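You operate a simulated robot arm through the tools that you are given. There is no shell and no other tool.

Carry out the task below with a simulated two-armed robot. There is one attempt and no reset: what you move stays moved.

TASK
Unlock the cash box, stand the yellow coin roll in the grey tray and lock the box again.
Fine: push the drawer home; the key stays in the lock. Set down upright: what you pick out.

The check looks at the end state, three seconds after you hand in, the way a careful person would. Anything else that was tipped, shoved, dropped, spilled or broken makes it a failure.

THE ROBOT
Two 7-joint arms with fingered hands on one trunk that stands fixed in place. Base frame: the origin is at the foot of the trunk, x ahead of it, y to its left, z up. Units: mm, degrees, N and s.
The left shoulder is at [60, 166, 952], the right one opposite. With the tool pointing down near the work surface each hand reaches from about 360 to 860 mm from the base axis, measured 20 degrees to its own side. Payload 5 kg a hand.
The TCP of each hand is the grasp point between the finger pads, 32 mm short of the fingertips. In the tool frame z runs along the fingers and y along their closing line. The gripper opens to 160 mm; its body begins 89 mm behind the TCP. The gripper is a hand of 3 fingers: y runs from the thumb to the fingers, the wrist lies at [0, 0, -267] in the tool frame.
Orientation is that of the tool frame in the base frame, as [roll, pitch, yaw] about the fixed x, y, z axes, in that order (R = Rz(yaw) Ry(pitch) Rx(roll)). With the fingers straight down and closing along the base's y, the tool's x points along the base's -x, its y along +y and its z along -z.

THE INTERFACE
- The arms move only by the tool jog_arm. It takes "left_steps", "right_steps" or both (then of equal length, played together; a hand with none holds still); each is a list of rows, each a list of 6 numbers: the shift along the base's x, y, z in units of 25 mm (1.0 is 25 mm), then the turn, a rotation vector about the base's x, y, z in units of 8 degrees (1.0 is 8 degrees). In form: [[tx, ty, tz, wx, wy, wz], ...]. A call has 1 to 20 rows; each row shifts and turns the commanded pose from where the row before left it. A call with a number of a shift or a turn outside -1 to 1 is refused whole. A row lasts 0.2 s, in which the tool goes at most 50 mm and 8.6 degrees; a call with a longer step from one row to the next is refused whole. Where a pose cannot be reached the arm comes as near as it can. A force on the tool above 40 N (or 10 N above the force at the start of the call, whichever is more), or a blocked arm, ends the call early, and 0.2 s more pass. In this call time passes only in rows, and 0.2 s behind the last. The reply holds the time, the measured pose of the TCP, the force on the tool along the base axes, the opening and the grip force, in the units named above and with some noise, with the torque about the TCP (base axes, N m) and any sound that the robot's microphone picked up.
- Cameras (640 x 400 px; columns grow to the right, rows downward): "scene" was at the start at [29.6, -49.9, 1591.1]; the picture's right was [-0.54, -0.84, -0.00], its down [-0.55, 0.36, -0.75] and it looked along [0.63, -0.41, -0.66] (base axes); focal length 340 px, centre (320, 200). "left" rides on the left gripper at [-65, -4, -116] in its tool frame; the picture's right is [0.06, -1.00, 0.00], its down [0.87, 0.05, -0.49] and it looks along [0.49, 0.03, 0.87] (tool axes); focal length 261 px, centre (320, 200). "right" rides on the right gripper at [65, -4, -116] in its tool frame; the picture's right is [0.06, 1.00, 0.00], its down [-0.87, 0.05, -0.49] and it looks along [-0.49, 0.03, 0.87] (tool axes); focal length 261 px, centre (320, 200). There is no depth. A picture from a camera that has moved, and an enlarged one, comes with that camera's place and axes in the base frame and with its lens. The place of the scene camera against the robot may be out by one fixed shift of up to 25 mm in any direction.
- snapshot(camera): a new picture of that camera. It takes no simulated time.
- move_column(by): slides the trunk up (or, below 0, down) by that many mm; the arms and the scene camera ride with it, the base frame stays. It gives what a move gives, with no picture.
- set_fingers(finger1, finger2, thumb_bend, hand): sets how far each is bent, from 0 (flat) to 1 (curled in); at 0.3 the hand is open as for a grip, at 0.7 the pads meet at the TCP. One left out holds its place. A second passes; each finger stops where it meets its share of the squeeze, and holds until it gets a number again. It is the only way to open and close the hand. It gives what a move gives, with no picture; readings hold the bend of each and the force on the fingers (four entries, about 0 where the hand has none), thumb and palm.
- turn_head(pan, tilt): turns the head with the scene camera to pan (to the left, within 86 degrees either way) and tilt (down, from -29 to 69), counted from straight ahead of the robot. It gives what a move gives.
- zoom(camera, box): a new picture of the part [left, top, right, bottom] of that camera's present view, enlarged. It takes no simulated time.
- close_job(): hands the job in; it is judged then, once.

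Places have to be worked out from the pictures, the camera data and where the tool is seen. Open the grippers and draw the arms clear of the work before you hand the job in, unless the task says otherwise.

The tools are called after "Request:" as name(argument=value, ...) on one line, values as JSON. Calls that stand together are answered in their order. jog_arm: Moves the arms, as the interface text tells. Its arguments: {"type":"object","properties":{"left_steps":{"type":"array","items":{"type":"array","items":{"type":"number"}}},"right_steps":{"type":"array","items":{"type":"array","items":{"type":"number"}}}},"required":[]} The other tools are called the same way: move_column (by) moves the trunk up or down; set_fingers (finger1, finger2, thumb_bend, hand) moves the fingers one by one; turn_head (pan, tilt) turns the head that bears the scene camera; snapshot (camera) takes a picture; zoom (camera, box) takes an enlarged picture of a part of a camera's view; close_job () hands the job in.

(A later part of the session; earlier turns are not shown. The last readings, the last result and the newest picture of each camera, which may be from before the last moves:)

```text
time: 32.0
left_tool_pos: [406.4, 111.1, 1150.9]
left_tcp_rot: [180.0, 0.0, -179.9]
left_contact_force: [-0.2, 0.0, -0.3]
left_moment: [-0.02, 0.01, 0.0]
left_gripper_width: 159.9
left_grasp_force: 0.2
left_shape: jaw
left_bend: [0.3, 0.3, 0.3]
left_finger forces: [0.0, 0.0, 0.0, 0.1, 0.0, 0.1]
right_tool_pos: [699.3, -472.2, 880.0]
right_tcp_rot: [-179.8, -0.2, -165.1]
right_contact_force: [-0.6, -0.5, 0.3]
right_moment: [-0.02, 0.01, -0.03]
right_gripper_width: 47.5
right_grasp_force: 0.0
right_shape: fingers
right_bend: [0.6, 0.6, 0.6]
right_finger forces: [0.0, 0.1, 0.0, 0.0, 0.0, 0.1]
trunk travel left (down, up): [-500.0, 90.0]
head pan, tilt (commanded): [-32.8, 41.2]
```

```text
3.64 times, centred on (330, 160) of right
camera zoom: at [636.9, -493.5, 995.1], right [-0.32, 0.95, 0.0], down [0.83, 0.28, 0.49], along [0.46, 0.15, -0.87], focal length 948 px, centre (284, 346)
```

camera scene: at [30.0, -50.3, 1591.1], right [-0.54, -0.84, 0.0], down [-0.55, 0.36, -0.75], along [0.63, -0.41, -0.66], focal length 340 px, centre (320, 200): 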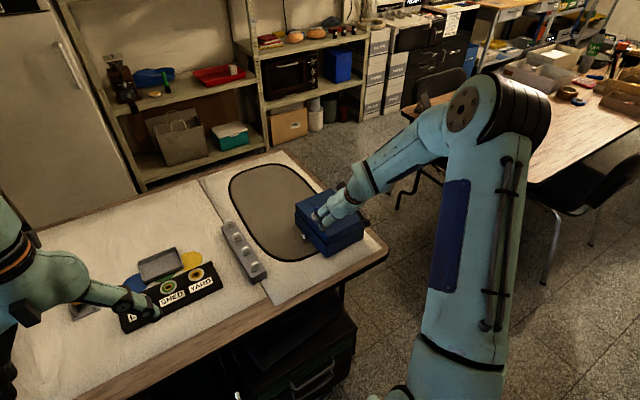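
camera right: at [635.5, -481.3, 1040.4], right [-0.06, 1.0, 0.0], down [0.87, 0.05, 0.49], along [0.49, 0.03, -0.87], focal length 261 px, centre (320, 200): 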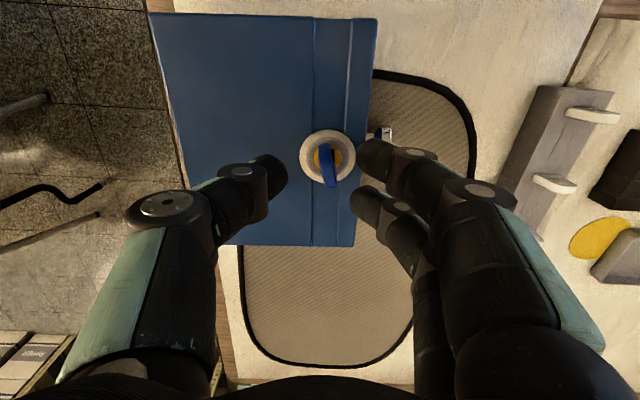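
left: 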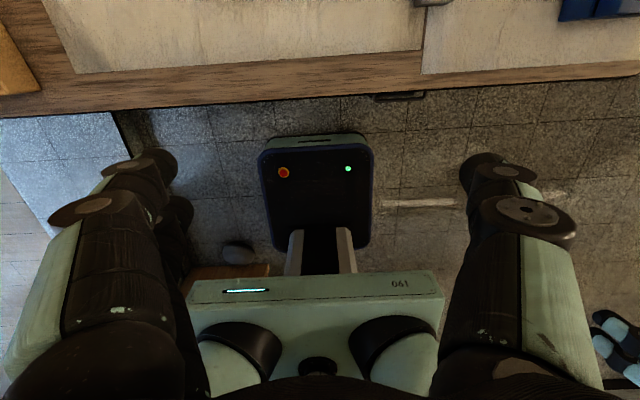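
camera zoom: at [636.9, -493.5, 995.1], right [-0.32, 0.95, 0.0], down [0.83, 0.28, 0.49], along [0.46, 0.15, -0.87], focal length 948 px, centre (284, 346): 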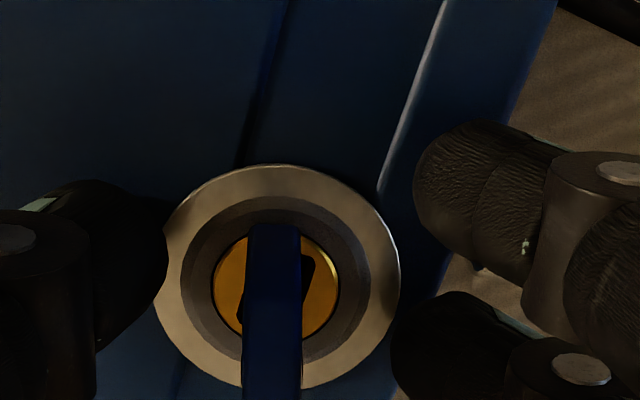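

The bow is aligned in the hand. I close finger2 and the thumb on it, leaving finger1 open at 0.6.

Request:
set_fingers(hand="right", finger2=0.82, thumb_bend=0.82)

Request:
zoom(camera="right", box=[260, 115, 400, 225])

```text
time: 33.0
left_tool_pos: [406.7, 109.0, 1150.2]
left_tcp_rot: [-180.0, 0.1, 180.0]
left_contact_force: [0.8, -0.4, 0.4]
left_moment: [-0.02, 0.03, -0.02]
left_gripper_width: 159.9
left_grasp_force: 0.1
left_shape: jaw
left_bend: [0.3, 0.3, 0.3]
left_finger forces: [0.0, 0.1, 0.1, 0.0, 0.0, 0.1]
right_tool_pos: [698.2, -473.9, 879.9]
right_tcp_rot: [-179.8, -0.2, -165.1]
right_contact_force: [1.1, -5.1, -7.8]
right_moment: [-0.12, -0.03, -0.01]
right_gripper_width: 27.4
right_grasp_force: 16.9
right_shape: fingers
right_bend: [0.6, 0.73, 0.73]
right_finger forces: [0.0, 14.5, 0.0, 0.0, 19.3, 0.1]
trunk travel left (down, up): [-500.0, 90.0]
head pan, tilt (commanded): [-32.8, 41.2]
```

```text
3.64 times, centred on (330, 170) of right
camera zoom: at [636.8, -494.8, 994.3], right [-0.32, 0.95, 0.0], down [0.83, 0.28, 0.49], along [0.46, 0.15, -0.87], focal length 948 px, centre (284, 309)
```

zoom: 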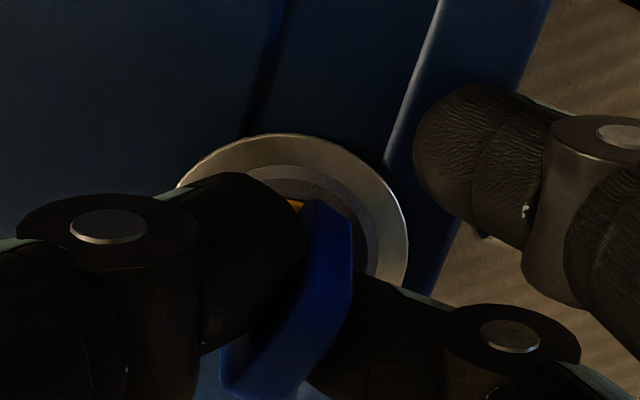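

The key turned clockwise in the hand through its play. I rotate the hand clockwise about the key axis to bring up the couple against the cylinder.

Request:
jog_arm(right_steps=[[-0.006, 0.026, 0, 0, 0, -0.7], [-0.004, 0.026, 0, 0, 0, -0.7], [0, 0.026, 0, 0, 0, -0.7], [0.001, 0.026, 0, 0, 0, -0.7], [0.003, 0.026, 0, 0, 0, -0.7]])

Request:
zoom(camera="right", box=[260, 115, 400, 225])

```text
time: 34.2
left_tool_pos: [406.7, 109.6, 1149.8]
left_tcp_rot: [-180.0, 0.1, 180.0]
left_contact_force: [0.3, 0.4, 0.9]
left_moment: [0.0, -0.01, 0.02]
left_gripper_width: 159.8
left_grasp_force: 0.0
left_shape: jaw
left_bend: [0.3, 0.3, 0.3]
left_finger forces: [0.1, 0.0, 0.0, 0.0, 0.0, 0.1]
right_tool_pos: [698.1, -470.2, 880.9]
right_tcp_rot: [-179.8, -0.1, 167.0]
right_contact_force: [-3.1, -6.3, -6.4]
right_moment: [-0.06, 0.04, 0.35]
right_gripper_width: 28.3
right_grasp_force: 18.4
right_shape: fingers
right_bend: [0.6, 0.73, 0.73]
right_finger forces: [0.1, 14.8, 0.0, 0.0, 21.3, 0.1]
trunk travel left (down, up): [-500.0, 90.0]
head pan, tilt (commanded): [-32.8, 41.2]
```

```text
3.64 times, centred on (330, 170) of right
camera zoom: at [634.6, -459.0, 994.9], right [0.17, 0.99, 0.0], down [0.86, -0.14, 0.49], along [0.48, -0.08, -0.87], focal length 948 px, centre (284, 309)
```

zoom: 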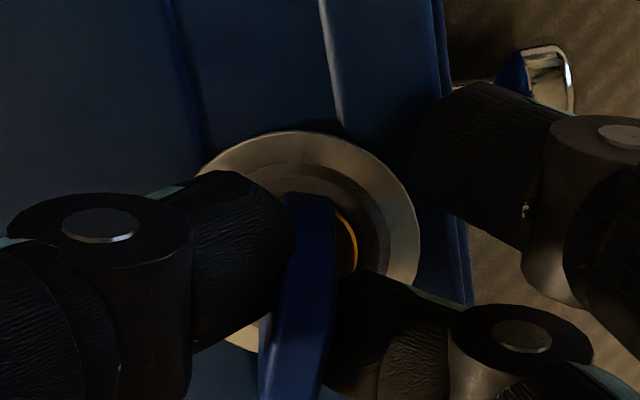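

Moment is +0.35 at the clockwise stop of the play. I turn two more small steps and see whether the cylinder yields.

Request:
jog_arm(right_steps=[[0.005, 0.026, 0, 0, 0, -0.7], [0.007, 0.025, 0, 0, 0, -0.7]])

Request:
zoom(camera="right", box=[260, 115, 400, 225])

Request:
zoom(camera="scene", box=[290, 170, 370, 260])

```text
time: 34.8
left_tool_pos: [406.4, 109.6, 1151.1]
left_tcp_rot: [-180.0, 0.0, 180.0]
left_contact_force: [0.7, -0.1, 0.2]
left_moment: [0.01, -0.01, 0.04]
left_gripper_width: 159.8
left_grasp_force: 0.0
left_shape: jaw
left_bend: [0.3, 0.3, 0.3]
left_finger forces: [0.1, 0.1, 0.1, 0.0, 0.1, 0.0]
right_tool_pos: [699.1, -468.5, 880.0]
right_tcp_rot: [-179.8, -0.2, 155.8]
right_contact_force: [-2.7, -6.3, -3.3]
right_moment: [-0.05, 0.01, 0.5]
right_gripper_width: 29.0
right_grasp_force: 21.9
right_shape: fingers
right_bend: [0.6, 0.73, 0.73]
right_finger forces: [0.0, 19.0, 0.0, 0.0, 25.4, 0.0]
trunk travel left (down, up): [-500.0, 90.0]
head pan, tilt (commanded): [-32.8, 41.2]
```

```text
3.64 times, centred on (330, 170) of right
camera zoom: at [638.0, -445.7, 995.2], right [0.35, 0.94, 0.0], down [0.82, -0.31, 0.49], along [0.46, -0.18, -0.87], focal length 948 px, centre (284, 309)
```

zoom: 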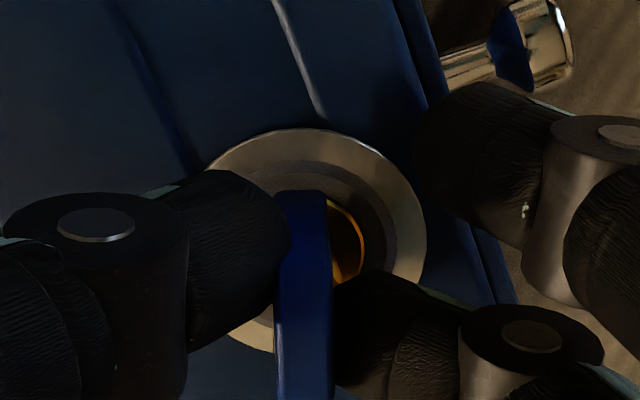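

```text
4.44 times, centred on (330, 215) of scene
camera zoom: at [29.8, -50.8, 1591.1], right [-0.54, -0.84, 0.0], down [-0.55, 0.36, -0.75], along [0.63, -0.41, -0.66], focal length 1513 px, centre (276, 133)
```

zoom: 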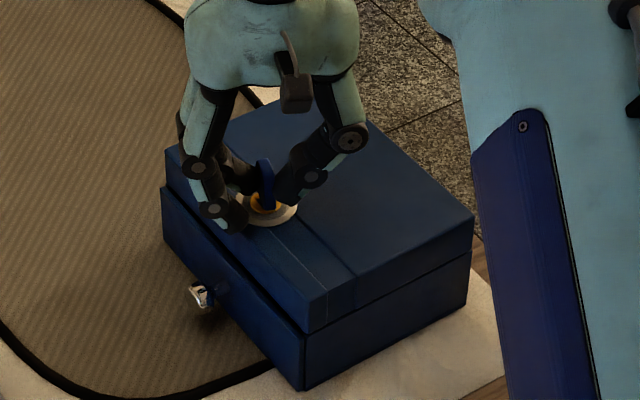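

Still blocked at 0.5 N·m; instead the box is turning back slightly. I hold this torque for two seconds to see whether the cylinder creeps (heavy damping) or stays firm.

Request:
jog_arm(right_steps=[[0, 0, 0, 0, 0, 0], [0, 0, 0, 0, 0, 0], [0, 0, 0, 0, 0, 0], [0, 0, 0, 0, 0, 0], [0, 0, 0, 0, 0, 0], [0, 0, 0, 0, 0, 0], [0, 0, 0, 0, 0, 0], [0, 0, 0, 0, 0, 0], [0, 0, 0, 0, 0, 0], [0, 0, 0, 0, 0, 0]])

Request:
zoom(camera="right", box=[260, 115, 400, 225])

```text
time: 37.0
left_tool_pos: [405.2, 109.8, 1149.4]
left_tcp_rot: [180.0, 0.1, -180.0]
left_contact_force: [0.0, -0.9, 0.8]
left_moment: [0.0, 0.0, -0.01]
left_gripper_width: 159.8
left_grasp_force: 0.1
left_shape: jaw
left_bend: [0.3, 0.3, 0.3]
left_finger forces: [0.1, 0.0, 0.0, 0.0, 0.0, 0.1]
right_tool_pos: [697.6, -467.7, 878.3]
right_tcp_rot: [-179.8, -0.2, 155.7]
right_contact_force: [-1.3, -5.6, -1.0]
right_moment: [-0.06, -0.04, 0.5]
right_gripper_width: 29.0
right_grasp_force: 22.2
right_shape: fingers
right_bend: [0.6, 0.73, 0.73]
right_finger forces: [0.0, 19.1, 0.0, 0.0, 25.4, 0.1]
trunk travel left (down, up): [-500.0, 90.0]
head pan, tilt (commanded): [-32.8, 41.2]
```

```text
3.64 times, centred on (330, 170) of right
camera zoom: at [637.9, -445.8, 995.2], right [0.35, 0.94, 0.0], down [0.82, -0.31, 0.49], along [0.46, -0.18, -0.87], focal length 948 px, centre (284, 309)
```

zoom: 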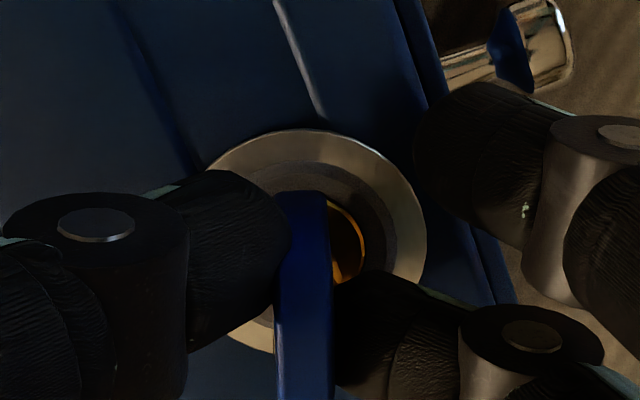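

No creep: the moment stays at 0.5, so it is firmly blocked as is. I test whether pressing the key down while holding this torque changes anything, lowering 2 mm at a time.

Request:
jog_arm(right_steps=[[0, 0, -0.06, 0, 0, 0], [0, 0, -0.06, 0, 0, 0], [0, 0, 0, 0, 0, 0]])

Request:
zoom(camera="right", box=[260, 115, 400, 225])

```text
time: 37.8
left_tool_pos: [404.5, 109.9, 1150.3]
left_tcp_rot: [-179.9, 0.0, 179.9]
left_contact_force: [0.3, 0.1, -0.2]
left_moment: [0.0, -0.01, 0.01]
left_gripper_width: 160.0
left_grasp_force: 0.1
left_shape: jaw
left_bend: [0.3, 0.3, 0.3]
left_finger forces: [0.1, 0.0, 0.1, 0.0, 0.0, 0.0]
right_tool_pos: [698.3, -468.0, 879.4]
right_tcp_rot: [-179.8, 0.0, 155.7]
right_contact_force: [-2.6, -6.7, 10.8]
right_moment: [-0.04, -0.1, 0.57]
right_gripper_width: 28.9
right_grasp_force: 23.9
right_shape: fingers
right_bend: [0.6, 0.73, 0.73]
right_finger forces: [0.0, 20.9, 0.0, 0.1, 27.7, 0.1]
trunk travel left (down, up): [-500.0, 90.0]
head pan, tilt (commanded): [-32.8, 41.2]
```

```text
3.64 times, centred on (330, 170) of right
camera zoom: at [637.5, -445.9, 994.0], right [0.35, 0.94, 0.0], down [0.82, -0.31, 0.49], along [0.46, -0.18, -0.87], focal length 948 px, centre (284, 309)
```

zoom: 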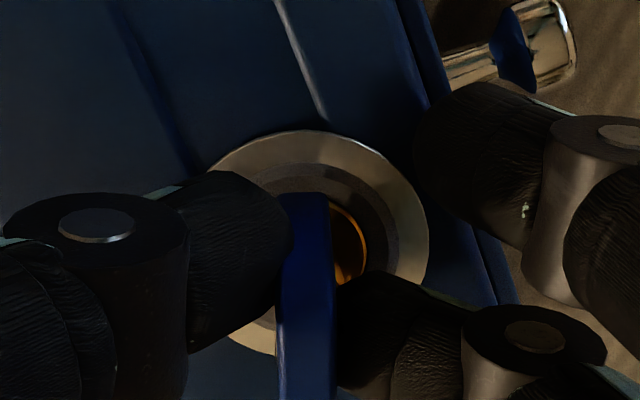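

Pressing down at 11 N firms the box's footing but the cylinder still holds at 0.57. I turn another 11° clockwise with this down-pressure, watching moment and box.

Request:
jog_arm(right_steps=[[0.008, 0.022, -0.04, 0, 0, -0.7], [0.01, 0.022, 0, 0, 0, -0.7]])

Request:
zoom(camera="right", box=[260, 115, 400, 225])

Request:
zoom(camera="scene", box=[290, 170, 370, 260])

```text
time: 38.4
left_tool_pos: [405.0, 110.3, 1150.6]
left_tcp_rot: [-180.0, 0.1, -180.0]
left_contact_force: [-0.3, -0.9, -0.1]
left_moment: [-0.02, 0.01, -0.02]
left_gripper_width: 160.1
left_grasp_force: 0.1
left_shape: jaw
left_bend: [0.3, 0.3, 0.3]
left_finger forces: [0.0, 0.0, 0.0, 0.0, 0.0, 0.1]
right_tool_pos: [698.9, -467.7, 878.0]
right_tcp_rot: [-179.9, 0.1, 144.5]
right_contact_force: [-1.0, -9.6, 18.5]
right_moment: [-0.09, -0.17, 0.91]
right_gripper_width: 29.6
right_grasp_force: 33.4
right_shape: fingers
right_bend: [0.6, 0.73, 0.74]
right_finger forces: [0.1, 29.4, 0.0, 0.0, 37.6, 0.1]
trunk travel left (down, up): [-500.0, 90.0]
head pan, tilt (commanded): [-32.8, 41.2]
```

```text
3.64 times, centred on (330, 170) of right
camera zoom: at [643.2, -433.6, 993.4], right [0.53, 0.85, 0.0], down [0.74, -0.46, 0.49], along [0.42, -0.26, -0.87], focal length 948 px, centre (284, 309)
```

zoom: 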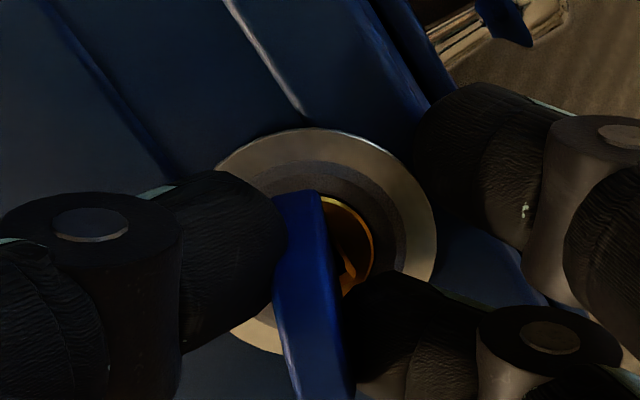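

```text
4.44 times, centred on (330, 215) of scene
camera zoom: at [27.9, -49.9, 1591.3], right [-0.54, -0.84, 0.0], down [-0.55, 0.36, -0.75], along [0.63, -0.41, -0.66], focal length 1513 px, centre (276, 133)
```

zoom: 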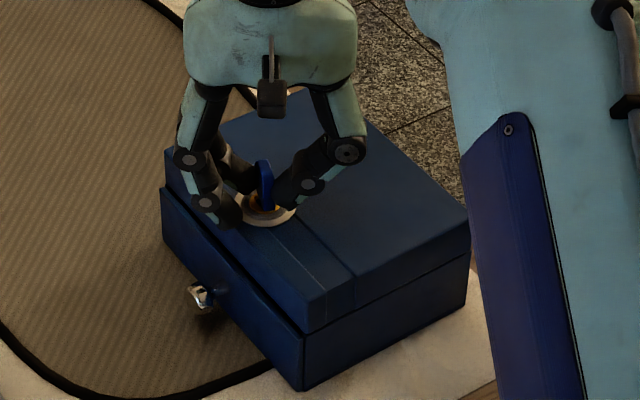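

At 0.91 N·m the key stays at −25°, so clockwise is a hard stop. I unwind, release, and re-measure before trying counter-clockwise with the same down-pressure.

Request:
jog_arm(right_steps=[[-0.01, -0.022, 0.04, 0, 0, 0.8], [-0.01, -0.022, 0.06, 0, 0, 0.8], [-0.005, -0.026, 0.06, 0, 0, 0.8]])

Request:
set_fingers(hand="right", finger1=0.6, finger2=0.6, thumb_bend=0.6)

Request:
jog_arm(right_steps=[[0, 0, 0.6, 0, 0, 0.5], [0, 0, 0.6, 0, 0, 0.5]])

Request:
snapshot(camera="right")

Request:
zoom(camera="right", box=[270, 90, 390, 180])

```text
time: 39.2
left_tool_pos: [406.2, 108.9, 1149.5]
left_tcp_rot: [-180.0, -0.1, 180.0]
left_contact_force: [0.1, 0.2, -0.3]
left_moment: [0.03, -0.01, 0.02]
left_gripper_width: 160.0
left_grasp_force: 0.0
left_shape: jaw
left_bend: [0.3, 0.3, 0.3]
left_finger forces: [0.0, 0.0, 0.0, 0.0, 0.0, 0.1]
right_tool_pos: [698.4, -468.7, 878.3]
right_tcp_rot: [-179.9, -0.3, 163.7]
right_contact_force: [5.8, -9.8, -0.3]
right_moment: [-0.12, -0.17, 0.12]
right_gripper_width: 28.7
right_grasp_force: 18.4
right_shape: fingers
right_bend: [0.6, 0.74, 0.74]
right_finger forces: [0.1, 14.8, 0.0, 0.0, 22.4, 0.0]
trunk travel left (down, up): [-500.0, 90.0]
head pan, tilt (commanded): [-32.8, 41.2]
```

```text
time: 40.2
left_tool_pos: [405.2, 110.3, 1150.3]
left_tcp_rot: [-180.0, 0.0, -180.0]
left_contact_force: [-0.2, 0.5, 0.9]
left_moment: [-0.01, 0.01, -0.01]
left_gripper_width: 159.8
left_grasp_force: 0.1
left_shape: jaw
left_bend: [0.3, 0.3, 0.3]
left_finger forces: [0.0, 0.1, 0.1, 0.0, 0.0, 0.0]
right_tool_pos: [698.9, -468.4, 880.9]
right_tcp_rot: [-179.8, -0.3, 163.8]
right_contact_force: [0.0, 0.8, 0.7]
right_moment: [0.03, -0.03, 0.01]
right_gripper_width: 47.6
right_grasp_force: 0.1
right_shape: fingers
right_bend: [0.6, 0.6, 0.6]
right_finger forces: [0.0, 0.0, 0.0, 0.0, 0.1, 0.0]
trunk travel left (down, up): [-500.0, 90.0]
head pan, tilt (commanded): [-32.8, 41.2]
```

```text
time: 40.8
left_tool_pos: [406.7, 110.4, 1149.7]
left_tcp_rot: [-180.0, 0.0, -180.0]
left_contact_force: [0.1, 0.1, -0.4]
left_moment: [0.0, 0.05, 0.01]
left_gripper_width: 159.9
left_grasp_force: 0.1
left_shape: jaw
left_bend: [0.3, 0.3, 0.3]
left_finger forces: [0.0, 0.0, 0.1, 0.0, 0.0, 0.0]
right_tool_pos: [697.9, -469.8, 910.2]
right_tcp_rot: [-179.8, -0.2, 171.7]
right_contact_force: [0.4, 1.0, -0.1]
right_moment: [0.0, 0.0, -0.02]
right_gripper_width: 47.6
right_grasp_force: 0.0
right_shape: fingers
right_bend: [0.6, 0.6, 0.6]
right_finger forces: [0.0, 0.0, 0.0, 0.0, 0.0, 0.1]
trunk travel left (down, up): [-500.0, 90.0]
head pan, tilt (commanded): [-32.8, 41.2]
```

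```text
taken
camera right: at [633.9, -463.9, 1025.8], right [0.08, 1.0, 0.0], down [0.87, -0.07, 0.49], along [0.49, -0.04, -0.87], focal length 261 px, centre (320, 200)
```

right: 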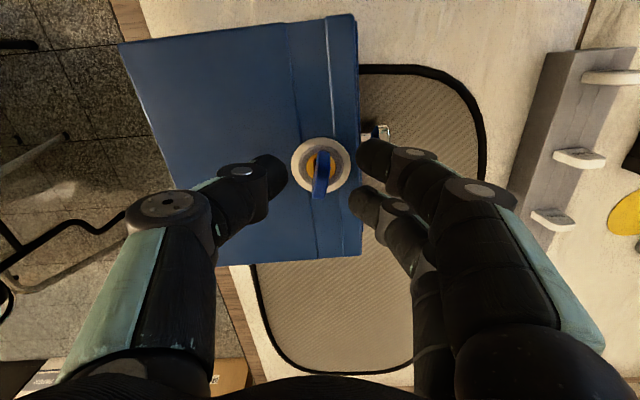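

```text
4.44 times, centred on (330, 135) of right
camera zoom: at [633.9, -463.9, 1025.8], right [0.08, 1.0, 0.0], down [0.87, -0.07, 0.49], along [0.49, -0.04, -0.87], focal length 1158 px, centre (276, 489)
```

zoom: 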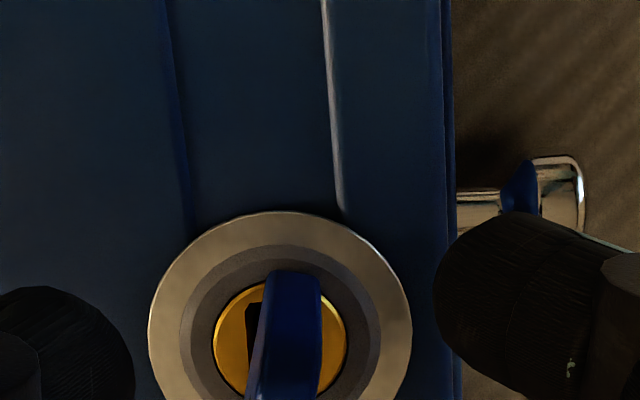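

The box is back to about +1°. I zoom tightly on the slot to check whether the cylinder itself has turned at all.

Request:
zoom(camera="right", box=[296, 145, 346, 185])

```text
10.00 times, centred on (321, 165) of right
camera zoom: at [633.9, -463.9, 1025.8], right [0.08, 1.0, 0.0], down [0.87, -0.07, 0.49], along [0.49, -0.04, -0.87], focal length 2606 px, centre (310, 550)
```

zoom: 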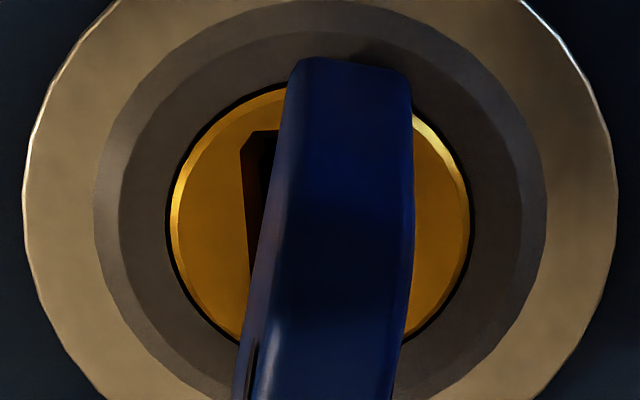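

The slot is still exactly aligned with the box, so clockwise is a dead stop. I reposition for the counter-clockwise couple (finger1 + thumb), lock axis now ≈ [708.5, −469.5].

Request:
jog_arm(right_steps=[[0.69, -0.03, 0, 0, 0, 0], [0, 0, -0.6, 0, 0, 0], [0, 0, -0.6, 0, 0, 0]])

Request:
set_fingers(hand="right", finger1=0.85, thumb_bend=0.85)

Request:
zoom(camera="right", box=[260, 115, 400, 225])

```text
time: 41.6
left_tool_pos: [407.3, 109.4, 1149.8]
left_tcp_rot: [-180.0, 0.0, 179.9]
left_contact_force: [-0.5, -1.2, -0.2]
left_moment: [0.02, 0.01, 0.03]
left_gripper_width: 159.9
left_grasp_force: 0.2
left_shape: jaw
left_bend: [0.3, 0.3, 0.3]
left_finger forces: [0.0, 0.1, 0.1, 0.1, 0.0, 0.1]
right_tool_pos: [716.0, -469.3, 879.4]
right_tcp_rot: [-179.8, -0.2, 171.8]
right_contact_force: [0.2, -0.5, -0.4]
right_moment: [0.02, 0.01, -0.01]
right_gripper_width: 47.8
right_grasp_force: 0.1
right_shape: fingers
right_bend: [0.6, 0.6, 0.6]
right_finger forces: [0.1, 0.0, 0.0, 0.1, 0.0, 0.0]
trunk travel left (down, up): [-500.0, 90.0]
head pan, tilt (commanded): [-32.8, 41.2]
```

```text
time: 42.6
left_tool_pos: [406.1, 109.3, 1150.6]
left_tcp_rot: [180.0, 0.0, -179.9]
left_contact_force: [-0.9, 0.0, 0.3]
left_moment: [-0.01, 0.0, 0.04]
left_gripper_width: 160.1
left_grasp_force: 0.0
left_shape: jaw
left_bend: [0.3, 0.3, 0.3]
left_finger forces: [0.1, 0.0, 0.0, 0.1, 0.1, 0.1]
right_tool_pos: [715.7, -469.9, 878.2]
right_tcp_rot: [-179.8, -0.2, 171.7]
right_contact_force: [-1.8, -5.8, -7.9]
right_moment: [-0.12, 0.04, -0.08]
right_gripper_width: 10.8
right_grasp_force: 18.4
right_shape: fingers
right_bend: [0.75, 0.6, 0.74]
right_finger forces: [15.3, 0.0, 0.0, 0.1, 20.4, 0.1]
trunk travel left (down, up): [-500.0, 90.0]
head pan, tilt (commanded): [-32.8, 41.2]
```

```text
3.64 times, centred on (330, 170) of right
camera zoom: at [651.3, -465.4, 994.7], right [0.08, 1.0, 0.0], down [0.87, -0.07, 0.49], along [0.49, -0.04, -0.87], focal length 948 px, centre (284, 309)
```

zoom: 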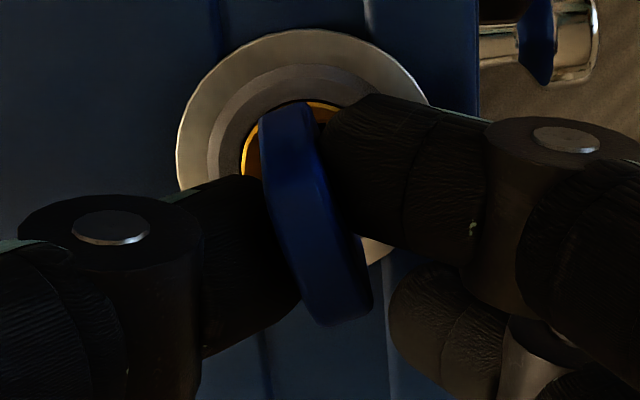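

The couple swung the key to about +10°. I rotate counter-clockwise about the key axis with added down-pressure.

Request:
jog_arm(right_steps=[[0.002, 0.026, -0.05, 0, 0, 0.7], [0, 0.026, -0.05, 0, 0, 0.7], [-0.002, 0.026, -0.05, 0, 0, 0.7], [-0.005, 0.026, -0.03, 0, 0, 0.7], [-0.008, 0.026, 0, 0, 0, 0.7]])

Request:
zoom(camera="right", box=[260, 115, 400, 225])

```text
time: 43.8
left_tool_pos: [406.9, 109.2, 1151.0]
left_tcp_rot: [180.0, 0.0, 180.0]
left_contact_force: [-0.1, -0.5, -1.4]
left_moment: [-0.02, -0.02, 0.0]
left_gripper_width: 159.9
left_grasp_force: 0.1
left_shape: jaw
left_bend: [0.3, 0.3, 0.3]
left_finger forces: [0.0, 0.0, 0.0, 0.1, 0.1, 0.0]
right_tool_pos: [716.8, -466.6, 878.0]
right_tcp_rot: [-179.7, -0.1, -160.1]
right_contact_force: [7.3, -11.8, 14.1]
right_moment: [-0.12, 0.0, -0.43]
right_gripper_width: 13.5
right_grasp_force: 26.3
right_shape: fingers
right_bend: [0.75, 0.6, 0.75]
right_finger forces: [19.3, 0.3, 0.0, 0.0, 33.6, 0.1]
trunk travel left (down, up): [-500.0, 90.0]
head pan, tilt (commanded): [-32.8, 41.2]
```

```text
3.64 times, centred on (330, 170) of right
camera zoom: at [656.1, -492.8, 992.6], right [-0.4, 0.92, -0.01], down [0.8, 0.35, 0.49], along [0.45, 0.19, -0.87], focal length 948 px, centre (284, 309)
```

zoom: 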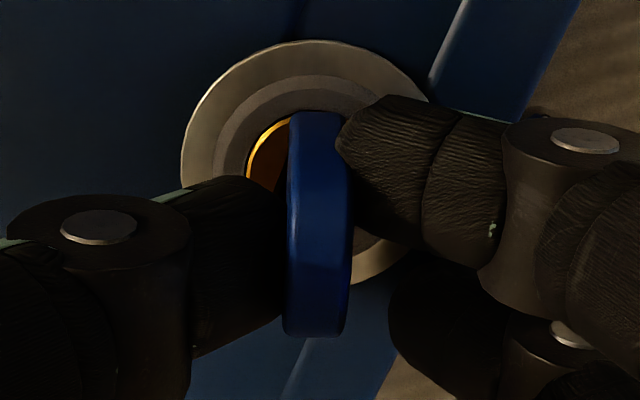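

Moment −0.43 at +21° with a side force (7, −12) N. I relieve the side force by shifting (+1.5, −2.5) mm while turning two more steps counter-clockwise.

Request:
jog_arm(right_steps=[[0.05, -0.08, 0, 0, 0, 0.3], [0, 0.015, 0, 0, 0, 0.7], [-0.01, 0.02, 0, 0, 0, 0.6]])

Request:
zoom(camera="right", box=[260, 115, 400, 225])

```text
time: 44.6
left_tool_pos: [404.9, 110.5, 1149.5]
left_tcp_rot: [-179.9, 0.1, -180.0]
left_contact_force: [0.2, -0.1, -1.0]
left_moment: [0.0, 0.01, -0.01]
left_gripper_width: 160.1
left_grasp_force: 0.0
left_shape: jaw
left_bend: [0.3, 0.3, 0.3]
left_finger forces: [0.0, 0.1, 0.1, 0.0, 0.1, 0.0]
right_tool_pos: [717.8, -467.3, 876.6]
right_tcp_rot: [-179.7, 0.0, -147.3]
right_contact_force: [9.5, -6.9, 19.4]
right_moment: [0.08, -0.01, -0.79]
right_gripper_width: 16.7
right_grasp_force: 34.1
right_shape: fingers
right_bend: [0.75, 0.61, 0.75]
right_finger forces: [27.5, 2.5, 0.1, 0.0, 37.9, 0.0]
trunk travel left (down, up): [-500.0, 90.0]
head pan, tilt (commanded): [-32.8, 41.2]
```

```text
3.64 times, centred on (330, 170) of right
camera zoom: at [663.9, -505.5, 992.3], right [-0.59, 0.81, -0.01], down [0.7, 0.52, 0.49], along [0.4, 0.29, -0.87], focal length 948 px, centre (284, 309)
```

zoom: 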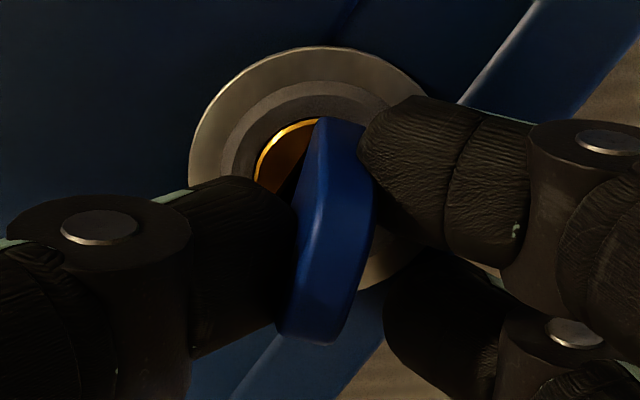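

Also blocked counter-clockwise at 0.79 N·m with the key at +25°. Something else is going on, so I unwind, release, retreat upward and look over the whole workspace more carefully.

Request:
jog_arm(right_steps=[[0, -0.02, 0.06, 0, 0, -0.8], [0, -0.02, 0.08, 0, 0, -0.8]])

Request:
set_fingers(hand="right", finger1=0.6, finger2=0.6, thumb_bend=0.6)

Request:
jog_arm(right_steps=[[0, 0, 0.8, 0, 0, -0.8], [0, 0, 1, 0, 0, -0.8], [-0.5, 0, 1, 0, 0, -0.5], [-1, 0, 1, 0, 0, 0], [-1, 0, 0.5, 0, 0, 0], [-1, 0, 0.3, 0, 0, 0]], left_steps=[[-0.2, 0.8, 0, 0, 0, 0], [-0.2, 0.8, 0, 0, 0, 0], [-0.2, 0.8, 0, 0, 0, 0], [-0.2, 0.8, 0, 0, 0, 0], [0, 0.8, 0, 0, 0, 0], [0, 0.8, 0, 0, 0, 0]])

Request:
snapshot(camera="right")

Request:
zoom(camera="scene", box=[50, 240, 240, 350])

Request:
zoom(camera="scene", box=[285, 170, 385, 265])

```text
time: 45.2
left_tool_pos: [405.5, 109.9, 1149.6]
left_tcp_rot: [-180.0, 0.0, -180.0]
left_contact_force: [0.6, 0.4, 0.6]
left_moment: [-0.04, -0.03, -0.03]
left_gripper_width: 160.0
left_grasp_force: 0.1
left_shape: jaw
left_bend: [0.3, 0.3, 0.3]
left_finger forces: [0.0, 0.0, 0.1, 0.1, 0.0, 0.0]
right_tool_pos: [715.0, -469.1, 877.1]
right_tcp_rot: [-179.8, -0.4, -160.4]
right_contact_force: [1.5, -7.1, 6.2]
right_moment: [0.18, 0.01, -0.14]
right_gripper_width: 14.3
right_grasp_force: 23.0
right_shape: fingers
right_bend: [0.75, 0.61, 0.76]
right_finger forces: [16.1, 6.6, 0.0, 0.0, 24.4, 0.0]
trunk travel left (down, up): [-500.0, 90.0]
head pan, tilt (commanded): [-32.8, 41.2]
```

```text
time: 46.2
left_tool_pos: [406.3, 110.5, 1150.0]
left_tcp_rot: [180.0, 0.0, -180.0]
left_contact_force: [0.6, 0.0, -0.5]
left_moment: [-0.03, 0.0, 0.01]
left_gripper_width: 159.7
left_grasp_force: 0.2
left_shape: jaw
left_bend: [0.3, 0.3, 0.3]
left_finger forces: [0.0, 0.0, 0.0, 0.0, 0.1, 0.0]
right_tool_pos: [716.3, -467.8, 879.6]
right_tcp_rot: [-179.8, -0.2, -160.2]
right_contact_force: [0.3, -0.3, -1.0]
right_moment: [0.03, 0.02, 0.02]
right_gripper_width: 46.8
right_grasp_force: 0.1
right_shape: fingers
right_bend: [0.6, 0.6, 0.6]
right_finger forces: [0.0, 0.0, 0.1, 0.1, 0.1, 0.0]
trunk travel left (down, up): [-500.0, 90.0]
head pan, tilt (commanded): [-32.8, 41.2]
```

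```text
time: 47.6
left_tool_pos: [385.0, 230.3, 1151.1]
left_tcp_rot: [179.9, 0.0, 180.0]
left_contact_force: [0.7, 1.0, -0.3]
left_moment: [0.02, 0.0, 0.0]
left_gripper_width: 159.8
left_grasp_force: 0.0
left_shape: jaw
left_bend: [0.3, 0.3, 0.3]
left_finger forces: [0.1, 0.0, 0.0, 0.1, 0.1, 0.1]
right_tool_pos: [628.6, -467.9, 993.9]
right_tcp_rot: [-179.8, -0.1, -177.0]
right_contact_force: [-0.4, 0.4, 0.6]
right_moment: [0.01, 0.0, 0.01]
right_gripper_width: 46.8
right_grasp_force: 0.1
right_shape: fingers
right_bend: [0.6, 0.6, 0.6]
right_finger forces: [0.1, 0.1, 0.1, 0.0, 0.0, 0.0]
trunk travel left (down, up): [-500.0, 90.0]
head pan, tilt (commanded): [-32.8, 41.2]
```

```text
taken
camera right: at [563.3, -475.4, 1109.6], right [-0.11, 0.99, 0.0], down [0.87, 0.1, 0.49], along [0.49, 0.05, -0.87], focal length 261 px, centre (320, 200)
```

right: 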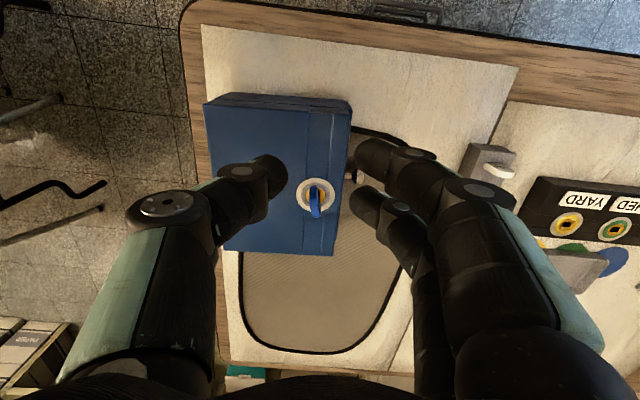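

```text
3.37 times, centred on (145, 295) of scene
camera zoom: at [28.7, -49.9, 1591.2], right [-0.54, -0.84, 0.0], down [-0.55, 0.36, -0.75], along [0.63, -0.41, -0.66], focal length 1146 px, centre (910, -120)
```

zoom: 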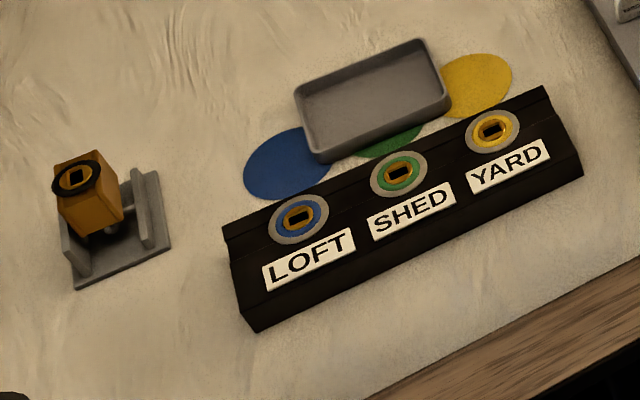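

```text
4.21 times, centred on (335, 218) of scene
camera zoom: at [28.7, -49.9, 1591.2], right [-0.54, -0.84, 0.0], down [-0.55, 0.36, -0.75], along [0.63, -0.41, -0.66], focal length 1433 px, centre (257, 126)
```

zoom: 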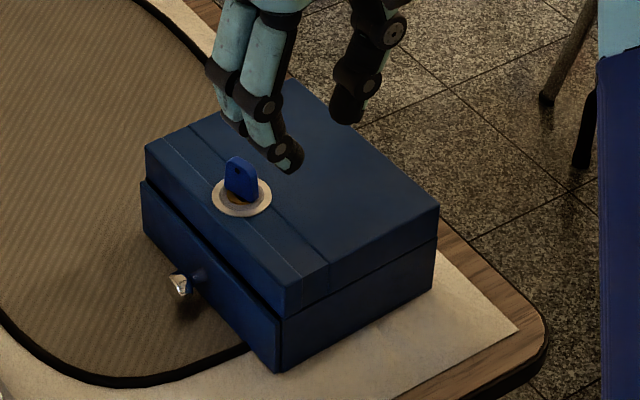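

The box, panel, padlock in its cradle and rack are undisturbed. I look closely at the drawer front: perhaps the drawer isn't fully home and is binding the bolt.

Request:
zoom(camera="right", box=[290, 90, 390, 260])

Request:
zoom(camera="scene", box=[285, 195, 345, 265])

```text
2.35 times, centred on (340, 175) of right
camera zoom: at [563.3, -475.4, 1109.6], right [-0.11, 0.99, 0.0], down [0.87, 0.1, 0.49], along [0.49, 0.05, -0.87], focal length 613 px, centre (273, 259)
```

zoom: 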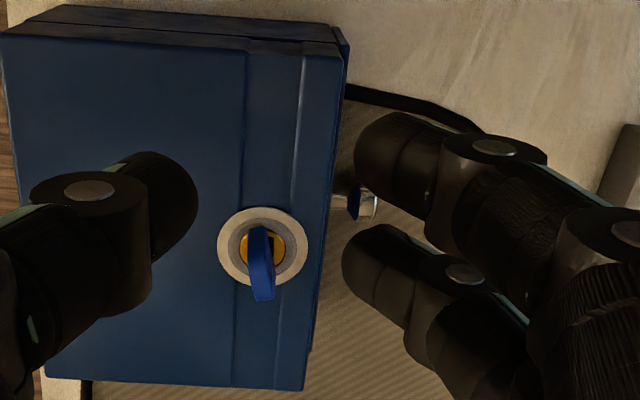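

```text
5.71 times, centred on (315, 230) of scene
camera zoom: at [28.7, -49.9, 1591.2], right [-0.54, -0.84, 0.0], down [-0.55, 0.36, -0.75], along [0.63, -0.41, -0.66], focal length 1945 px, centre (349, 29)
```

zoom: 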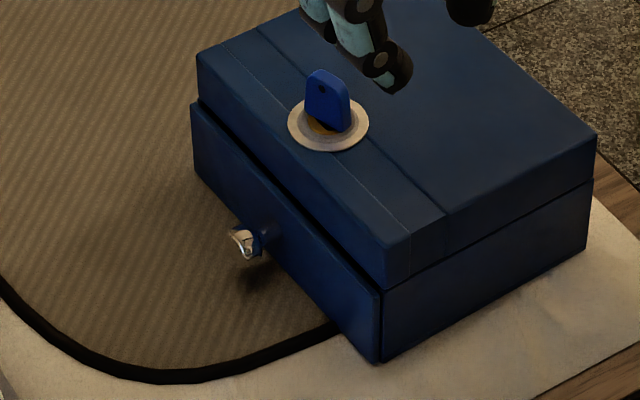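

The drawer front looks evenly seated. One remaining idea: my finger closing pulled the key up (Fz −14 N) before the later counter-clockwise tries, so the key may sit slightly too high. I go back above the lock to re-measure, then I'll press the key down while it is slack.

Request:
jog_arm(right_steps=[[0.84, 0.05, -0.7, 0, 0, 0.28], [0.84, 0.05, -0.7, 0, 0, 0.28], [0.84, 0.05, -0.7, 0, 0, 0.28], [0.84, 0.05, -0.7, 0, 0, 0.28]])

Request:
zoom(camera="right", box=[270, 90, 390, 180])

Request:
snapshot(camera="right")

```text
time: 48.6
left_tool_pos: [386.7, 229.8, 1150.3]
left_tcp_rot: [-180.0, 0.0, 180.0]
left_contact_force: [-0.4, 0.2, -0.9]
left_moment: [-0.03, 0.01, -0.04]
left_gripper_width: 159.8
left_grasp_force: 0.1
left_shape: jaw
left_bend: [0.3, 0.3, 0.3]
left_finger forces: [0.1, 0.1, 0.0, 0.1, 0.0, 0.0]
right_tool_pos: [714.6, -463.1, 924.3]
right_tcp_rot: [-179.9, -0.2, -168.1]
right_contact_force: [0.5, -0.4, -0.6]
right_moment: [0.0, -0.02, 0.02]
right_gripper_width: 46.8
right_grasp_force: 0.0
right_shape: fingers
right_bend: [0.6, 0.6, 0.6]
right_finger forces: [0.0, 0.0, 0.0, 0.0, 0.1, 0.0]
trunk travel left (down, up): [-500.0, 90.0]
head pan, tilt (commanded): [-32.8, 41.2]
```

```text
4.44 times, centred on (330, 135) of right
camera zoom: at [651.3, -480.8, 1038.9], right [-0.27, 0.96, 0.0], down [0.84, 0.23, 0.49], along [0.47, 0.13, -0.87], focal length 1158 px, centre (276, 489)
```

zoom: 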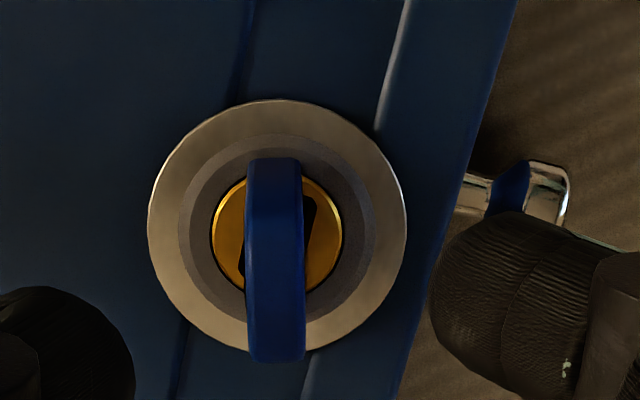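

```text
taken
camera right: at [651.3, -480.8, 1038.9], right [-0.27, 0.96, 0.0], down [0.84, 0.23, 0.49], along [0.47, 0.13, -0.87], focal length 261 px, centre (320, 200)
```

right: 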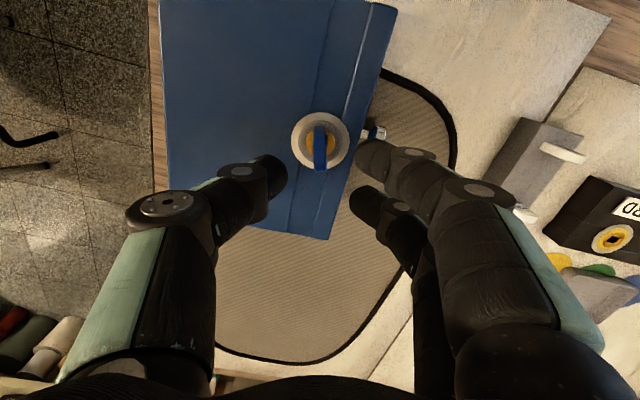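

The lock axis is now ≈ [707.4, −465.1] with the key at about +15°. I'll press the key straight down with the two fingertips on the bow's top; first I set fingers at 0.7 and position them above the bow.

Request:
set_fingers(hand="right", finger1=0.7, finger2=0.7, thumb_bend=0.6)

Request:
jog_arm(right_steps=[[-0.21, -0.43, -0.3, 0, 0, 0]])

Request:
zoom(camera="right", box=[260, 105, 400, 215])

```text
time: 49.6
left_tool_pos: [385.9, 230.2, 1150.5]
left_tcp_rot: [-179.9, 0.0, 180.0]
left_contact_force: [-0.5, -0.5, -0.2]
left_moment: [-0.02, -0.01, -0.03]
left_gripper_width: 160.0
left_grasp_force: 0.2
left_shape: jaw
left_bend: [0.3, 0.3, 0.3]
left_finger forces: [0.0, 0.1, 0.0, 0.0, 0.1, 0.0]
right_tool_pos: [712.7, -463.6, 924.3]
right_tcp_rot: [-179.8, -0.2, -168.0]
right_contact_force: [0.0, 0.4, -0.4]
right_moment: [-0.02, -0.02, 0.0]
right_gripper_width: 29.6
right_grasp_force: 0.1
right_shape: fingers
right_bend: [0.7, 0.7, 0.6]
right_finger forces: [0.1, 0.1, 0.0, 0.0, 0.1, 0.0]
trunk travel left (down, up): [-500.0, 90.0]
head pan, tilt (commanded): [-32.8, 41.2]
```

```text
time: 50.0
left_tool_pos: [385.8, 229.0, 1150.9]
left_tcp_rot: [180.0, 0.0, 179.9]
left_contact_force: [-1.2, 0.1, 0.2]
left_moment: [0.03, 0.01, 0.0]
left_gripper_width: 159.8
left_grasp_force: 0.0
left_shape: jaw
left_bend: [0.3, 0.3, 0.3]
left_finger forces: [0.0, 0.0, 0.1, 0.1, 0.0, 0.0]
right_tool_pos: [707.6, -472.7, 915.5]
right_tcp_rot: [-179.8, -0.1, -168.1]
right_contact_force: [0.4, -0.6, -0.3]
right_moment: [0.03, 0.0, 0.03]
right_gripper_width: 29.5
right_grasp_force: 0.1
right_shape: fingers
right_bend: [0.7, 0.7, 0.6]
right_finger forces: [0.0, 0.0, 0.0, 0.0, 0.1, 0.1]
trunk travel left (down, up): [-500.0, 90.0]
head pan, tilt (commanded): [-32.8, 41.2]
```

```text
3.64 times, centred on (330, 160) of right
camera zoom: at [645.1, -491.5, 1031.9], right [-0.27, 0.96, 0.0], down [0.84, 0.23, 0.49], along [0.47, 0.13, -0.87], focal length 948 px, centre (284, 346)
```

zoom: 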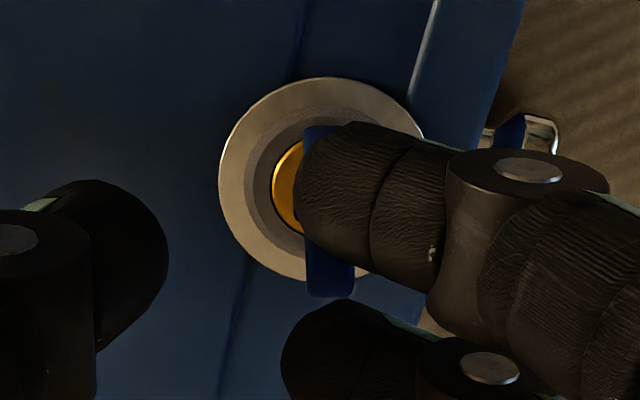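

Finger1 sits right above the bow. I lower in 2 mm steps until it touches.

Request:
jog_arm(right_steps=[[0, 0, -0.08, 0, 0, 0], [0, 0, -0.08, 0, 0, 0], [0, 0, -0.08, 0, 0, 0], [0, 0, -0.08, 0, 0, 0]])

```text
time: 51.0
left_tool_pos: [385.7, 230.0, 1149.8]
left_tcp_rot: [180.0, 0.0, 180.0]
left_contact_force: [-0.2, 1.0, 0.3]
left_moment: [-0.02, 0.04, 0.02]
left_gripper_width: 159.9
left_grasp_force: 0.0
left_shape: jaw
left_bend: [0.3, 0.3, 0.3]
left_finger forces: [0.1, 0.0, 0.1, 0.0, 0.1, 0.0]
right_tool_pos: [708.5, -475.0, 906.8]
right_tcp_rot: [-179.8, -0.1, -168.1]
right_contact_force: [0.0, 0.5, 0.4]
right_moment: [-0.01, -0.01, -0.01]
right_gripper_width: 29.4
right_grasp_force: 0.0
right_shape: fingers
right_bend: [0.7, 0.7, 0.6]
right_finger forces: [0.1, 0.1, 0.0, 0.0, 0.0, 0.0]
trunk travel left (down, up): [-500.0, 90.0]
head pan, tilt (commanded): [-32.8, 41.2]
```

No contact yet at z = 906.8. I continue down in 1.5 mm steps.

Request:
jog_arm(right_steps=[[0, 0, -0.06, 0, 0, 0], [0, 0, -0.06, 0, 0, 0], [0, 0, -0.06, 0, 0, 0]])

Request:
zoom(camera="right", box=[260, 105, 400, 215])

```text
time: 51.8
left_tool_pos: [384.8, 230.5, 1150.1]
left_tcp_rot: [180.0, 0.0, 179.9]
left_contact_force: [-0.4, -0.5, 1.1]
left_moment: [-0.02, -0.03, 0.01]
left_gripper_width: 159.8
left_grasp_force: 0.0
left_shape: jaw
left_bend: [0.3, 0.3, 0.3]
left_finger forces: [0.1, 0.0, 0.0, 0.1, 0.1, 0.1]
right_tool_pos: [708.5, -474.1, 904.8]
right_tcp_rot: [-179.8, 0.0, -168.2]
right_contact_force: [1.2, 2.0, 6.2]
right_moment: [0.14, -0.09, 0.03]
right_gripper_width: 29.5
right_grasp_force: 3.4
right_shape: fingers
right_bend: [0.7, 0.71, 0.6]
right_finger forces: [0.1, 6.8, 0.0, 0.0, 0.1, 0.0]
trunk travel left (down, up): [-500.0, 90.0]
head pan, tilt (commanded): [-32.8, 41.2]
```

```text
3.64 times, centred on (330, 160) of right
camera zoom: at [645.0, -491.0, 1020.6], right [-0.27, 0.96, 0.0], down [0.84, 0.23, 0.49], along [0.47, 0.13, -0.87], focal length 948 px, centre (284, 346)
```

zoom: 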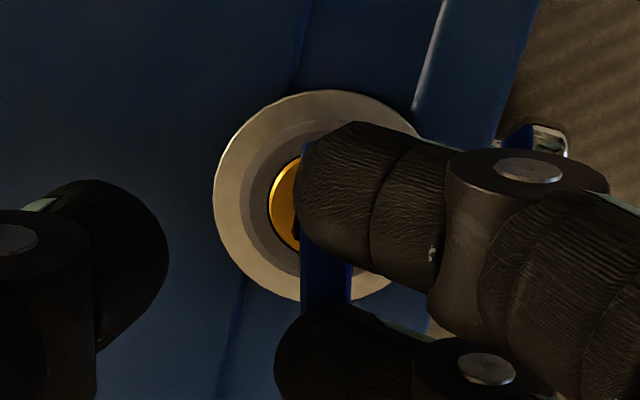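

Finger2 touched the bow's far end (6.8 N) at z = 904.8, so the bow's top is ≈ 872. I lift, shift ~6 mm back so both fingertips press evenly, and press again.

Request:
jog_arm(right_steps=[[0, 0, 0.15, 0, 0, 0], [-0.23, -0.05, 0, 0, 0, 0], [0, 0, -0.1, 0, 0, 0], [0, 0, -0.06, 0, 0, 0], [0, 0, -0.06, 0, 0, 0]])

```text
time: 53.0
left_tool_pos: [385.2, 231.0, 1151.1]
left_tcp_rot: [180.0, 0.0, -180.0]
left_contact_force: [-0.3, 0.0, -0.6]
left_moment: [0.0, -0.01, -0.02]
left_gripper_width: 159.6
left_grasp_force: 0.0
left_shape: jaw
left_bend: [0.3, 0.3, 0.3]
left_finger forces: [0.0, 0.0, 0.0, 0.0, 0.0, 0.0]
right_tool_pos: [700.9, -474.2, 903.9]
right_tcp_rot: [-179.8, 0.0, -168.1]
right_contact_force: [-2.2, 3.1, 11.2]
right_moment: [0.18, -0.05, 0.05]
right_gripper_width: 29.7
right_grasp_force: 6.1
right_shape: fingers
right_bend: [0.7, 0.71, 0.6]
right_finger forces: [0.0, 11.8, 0.0, 0.0, 0.0, 0.0]
trunk travel left (down, up): [-500.0, 90.0]
head pan, tilt (commanded): [-32.8, 41.2]
```

Finger2 now presses the bow near its middle at 12 N, and the key hasn't yielded yet. I press further to about 25–30 N.

Request:
jog_arm(right_steps=[[0, 0, -0.06, 0, 0, 0], [0, 0, -0.06, 0, 0, 0], [0, 0, -0.06, 0, 0, 0]])

Request:
zoom(camera="right", box=[260, 105, 400, 215])

```text
time: 53.8
left_tool_pos: [385.4, 231.7, 1151.2]
left_tcp_rot: [-179.8, 0.1, 180.0]
left_contact_force: [0.2, 0.8, 0.2]
left_moment: [-0.01, 0.03, -0.01]
left_gripper_width: 160.1
left_grasp_force: 0.0
left_shape: jaw
left_bend: [0.3, 0.3, 0.3]
left_finger forces: [0.0, 0.0, 0.0, 0.0, 0.1, 0.0]
right_tool_pos: [701.6, -473.4, 902.2]
right_tcp_rot: [-179.7, 0.1, -168.2]
right_contact_force: [-4.7, 8.6, 27.4]
right_moment: [0.41, -0.17, 0.11]
right_gripper_width: 29.2
right_grasp_force: 14.1
right_shape: fingers
right_bend: [0.7, 0.73, 0.6]
right_finger forces: [0.0, 27.6, 0.1, 0.0, 0.1, 0.0]
trunk travel left (down, up): [-500.0, 90.0]
head pan, tilt (commanded): [-32.8, 41.2]
```

```text
3.64 times, centred on (330, 160) of right
camera zoom: at [638.3, -490.2, 1016.8], right [-0.27, 0.96, -0.01], down [0.84, 0.24, 0.49], along [0.48, 0.13, -0.87], focal length 948 px, centre (284, 346)
```

zoom: 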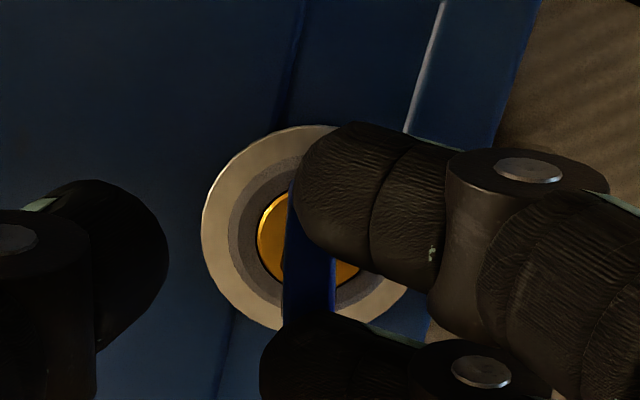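

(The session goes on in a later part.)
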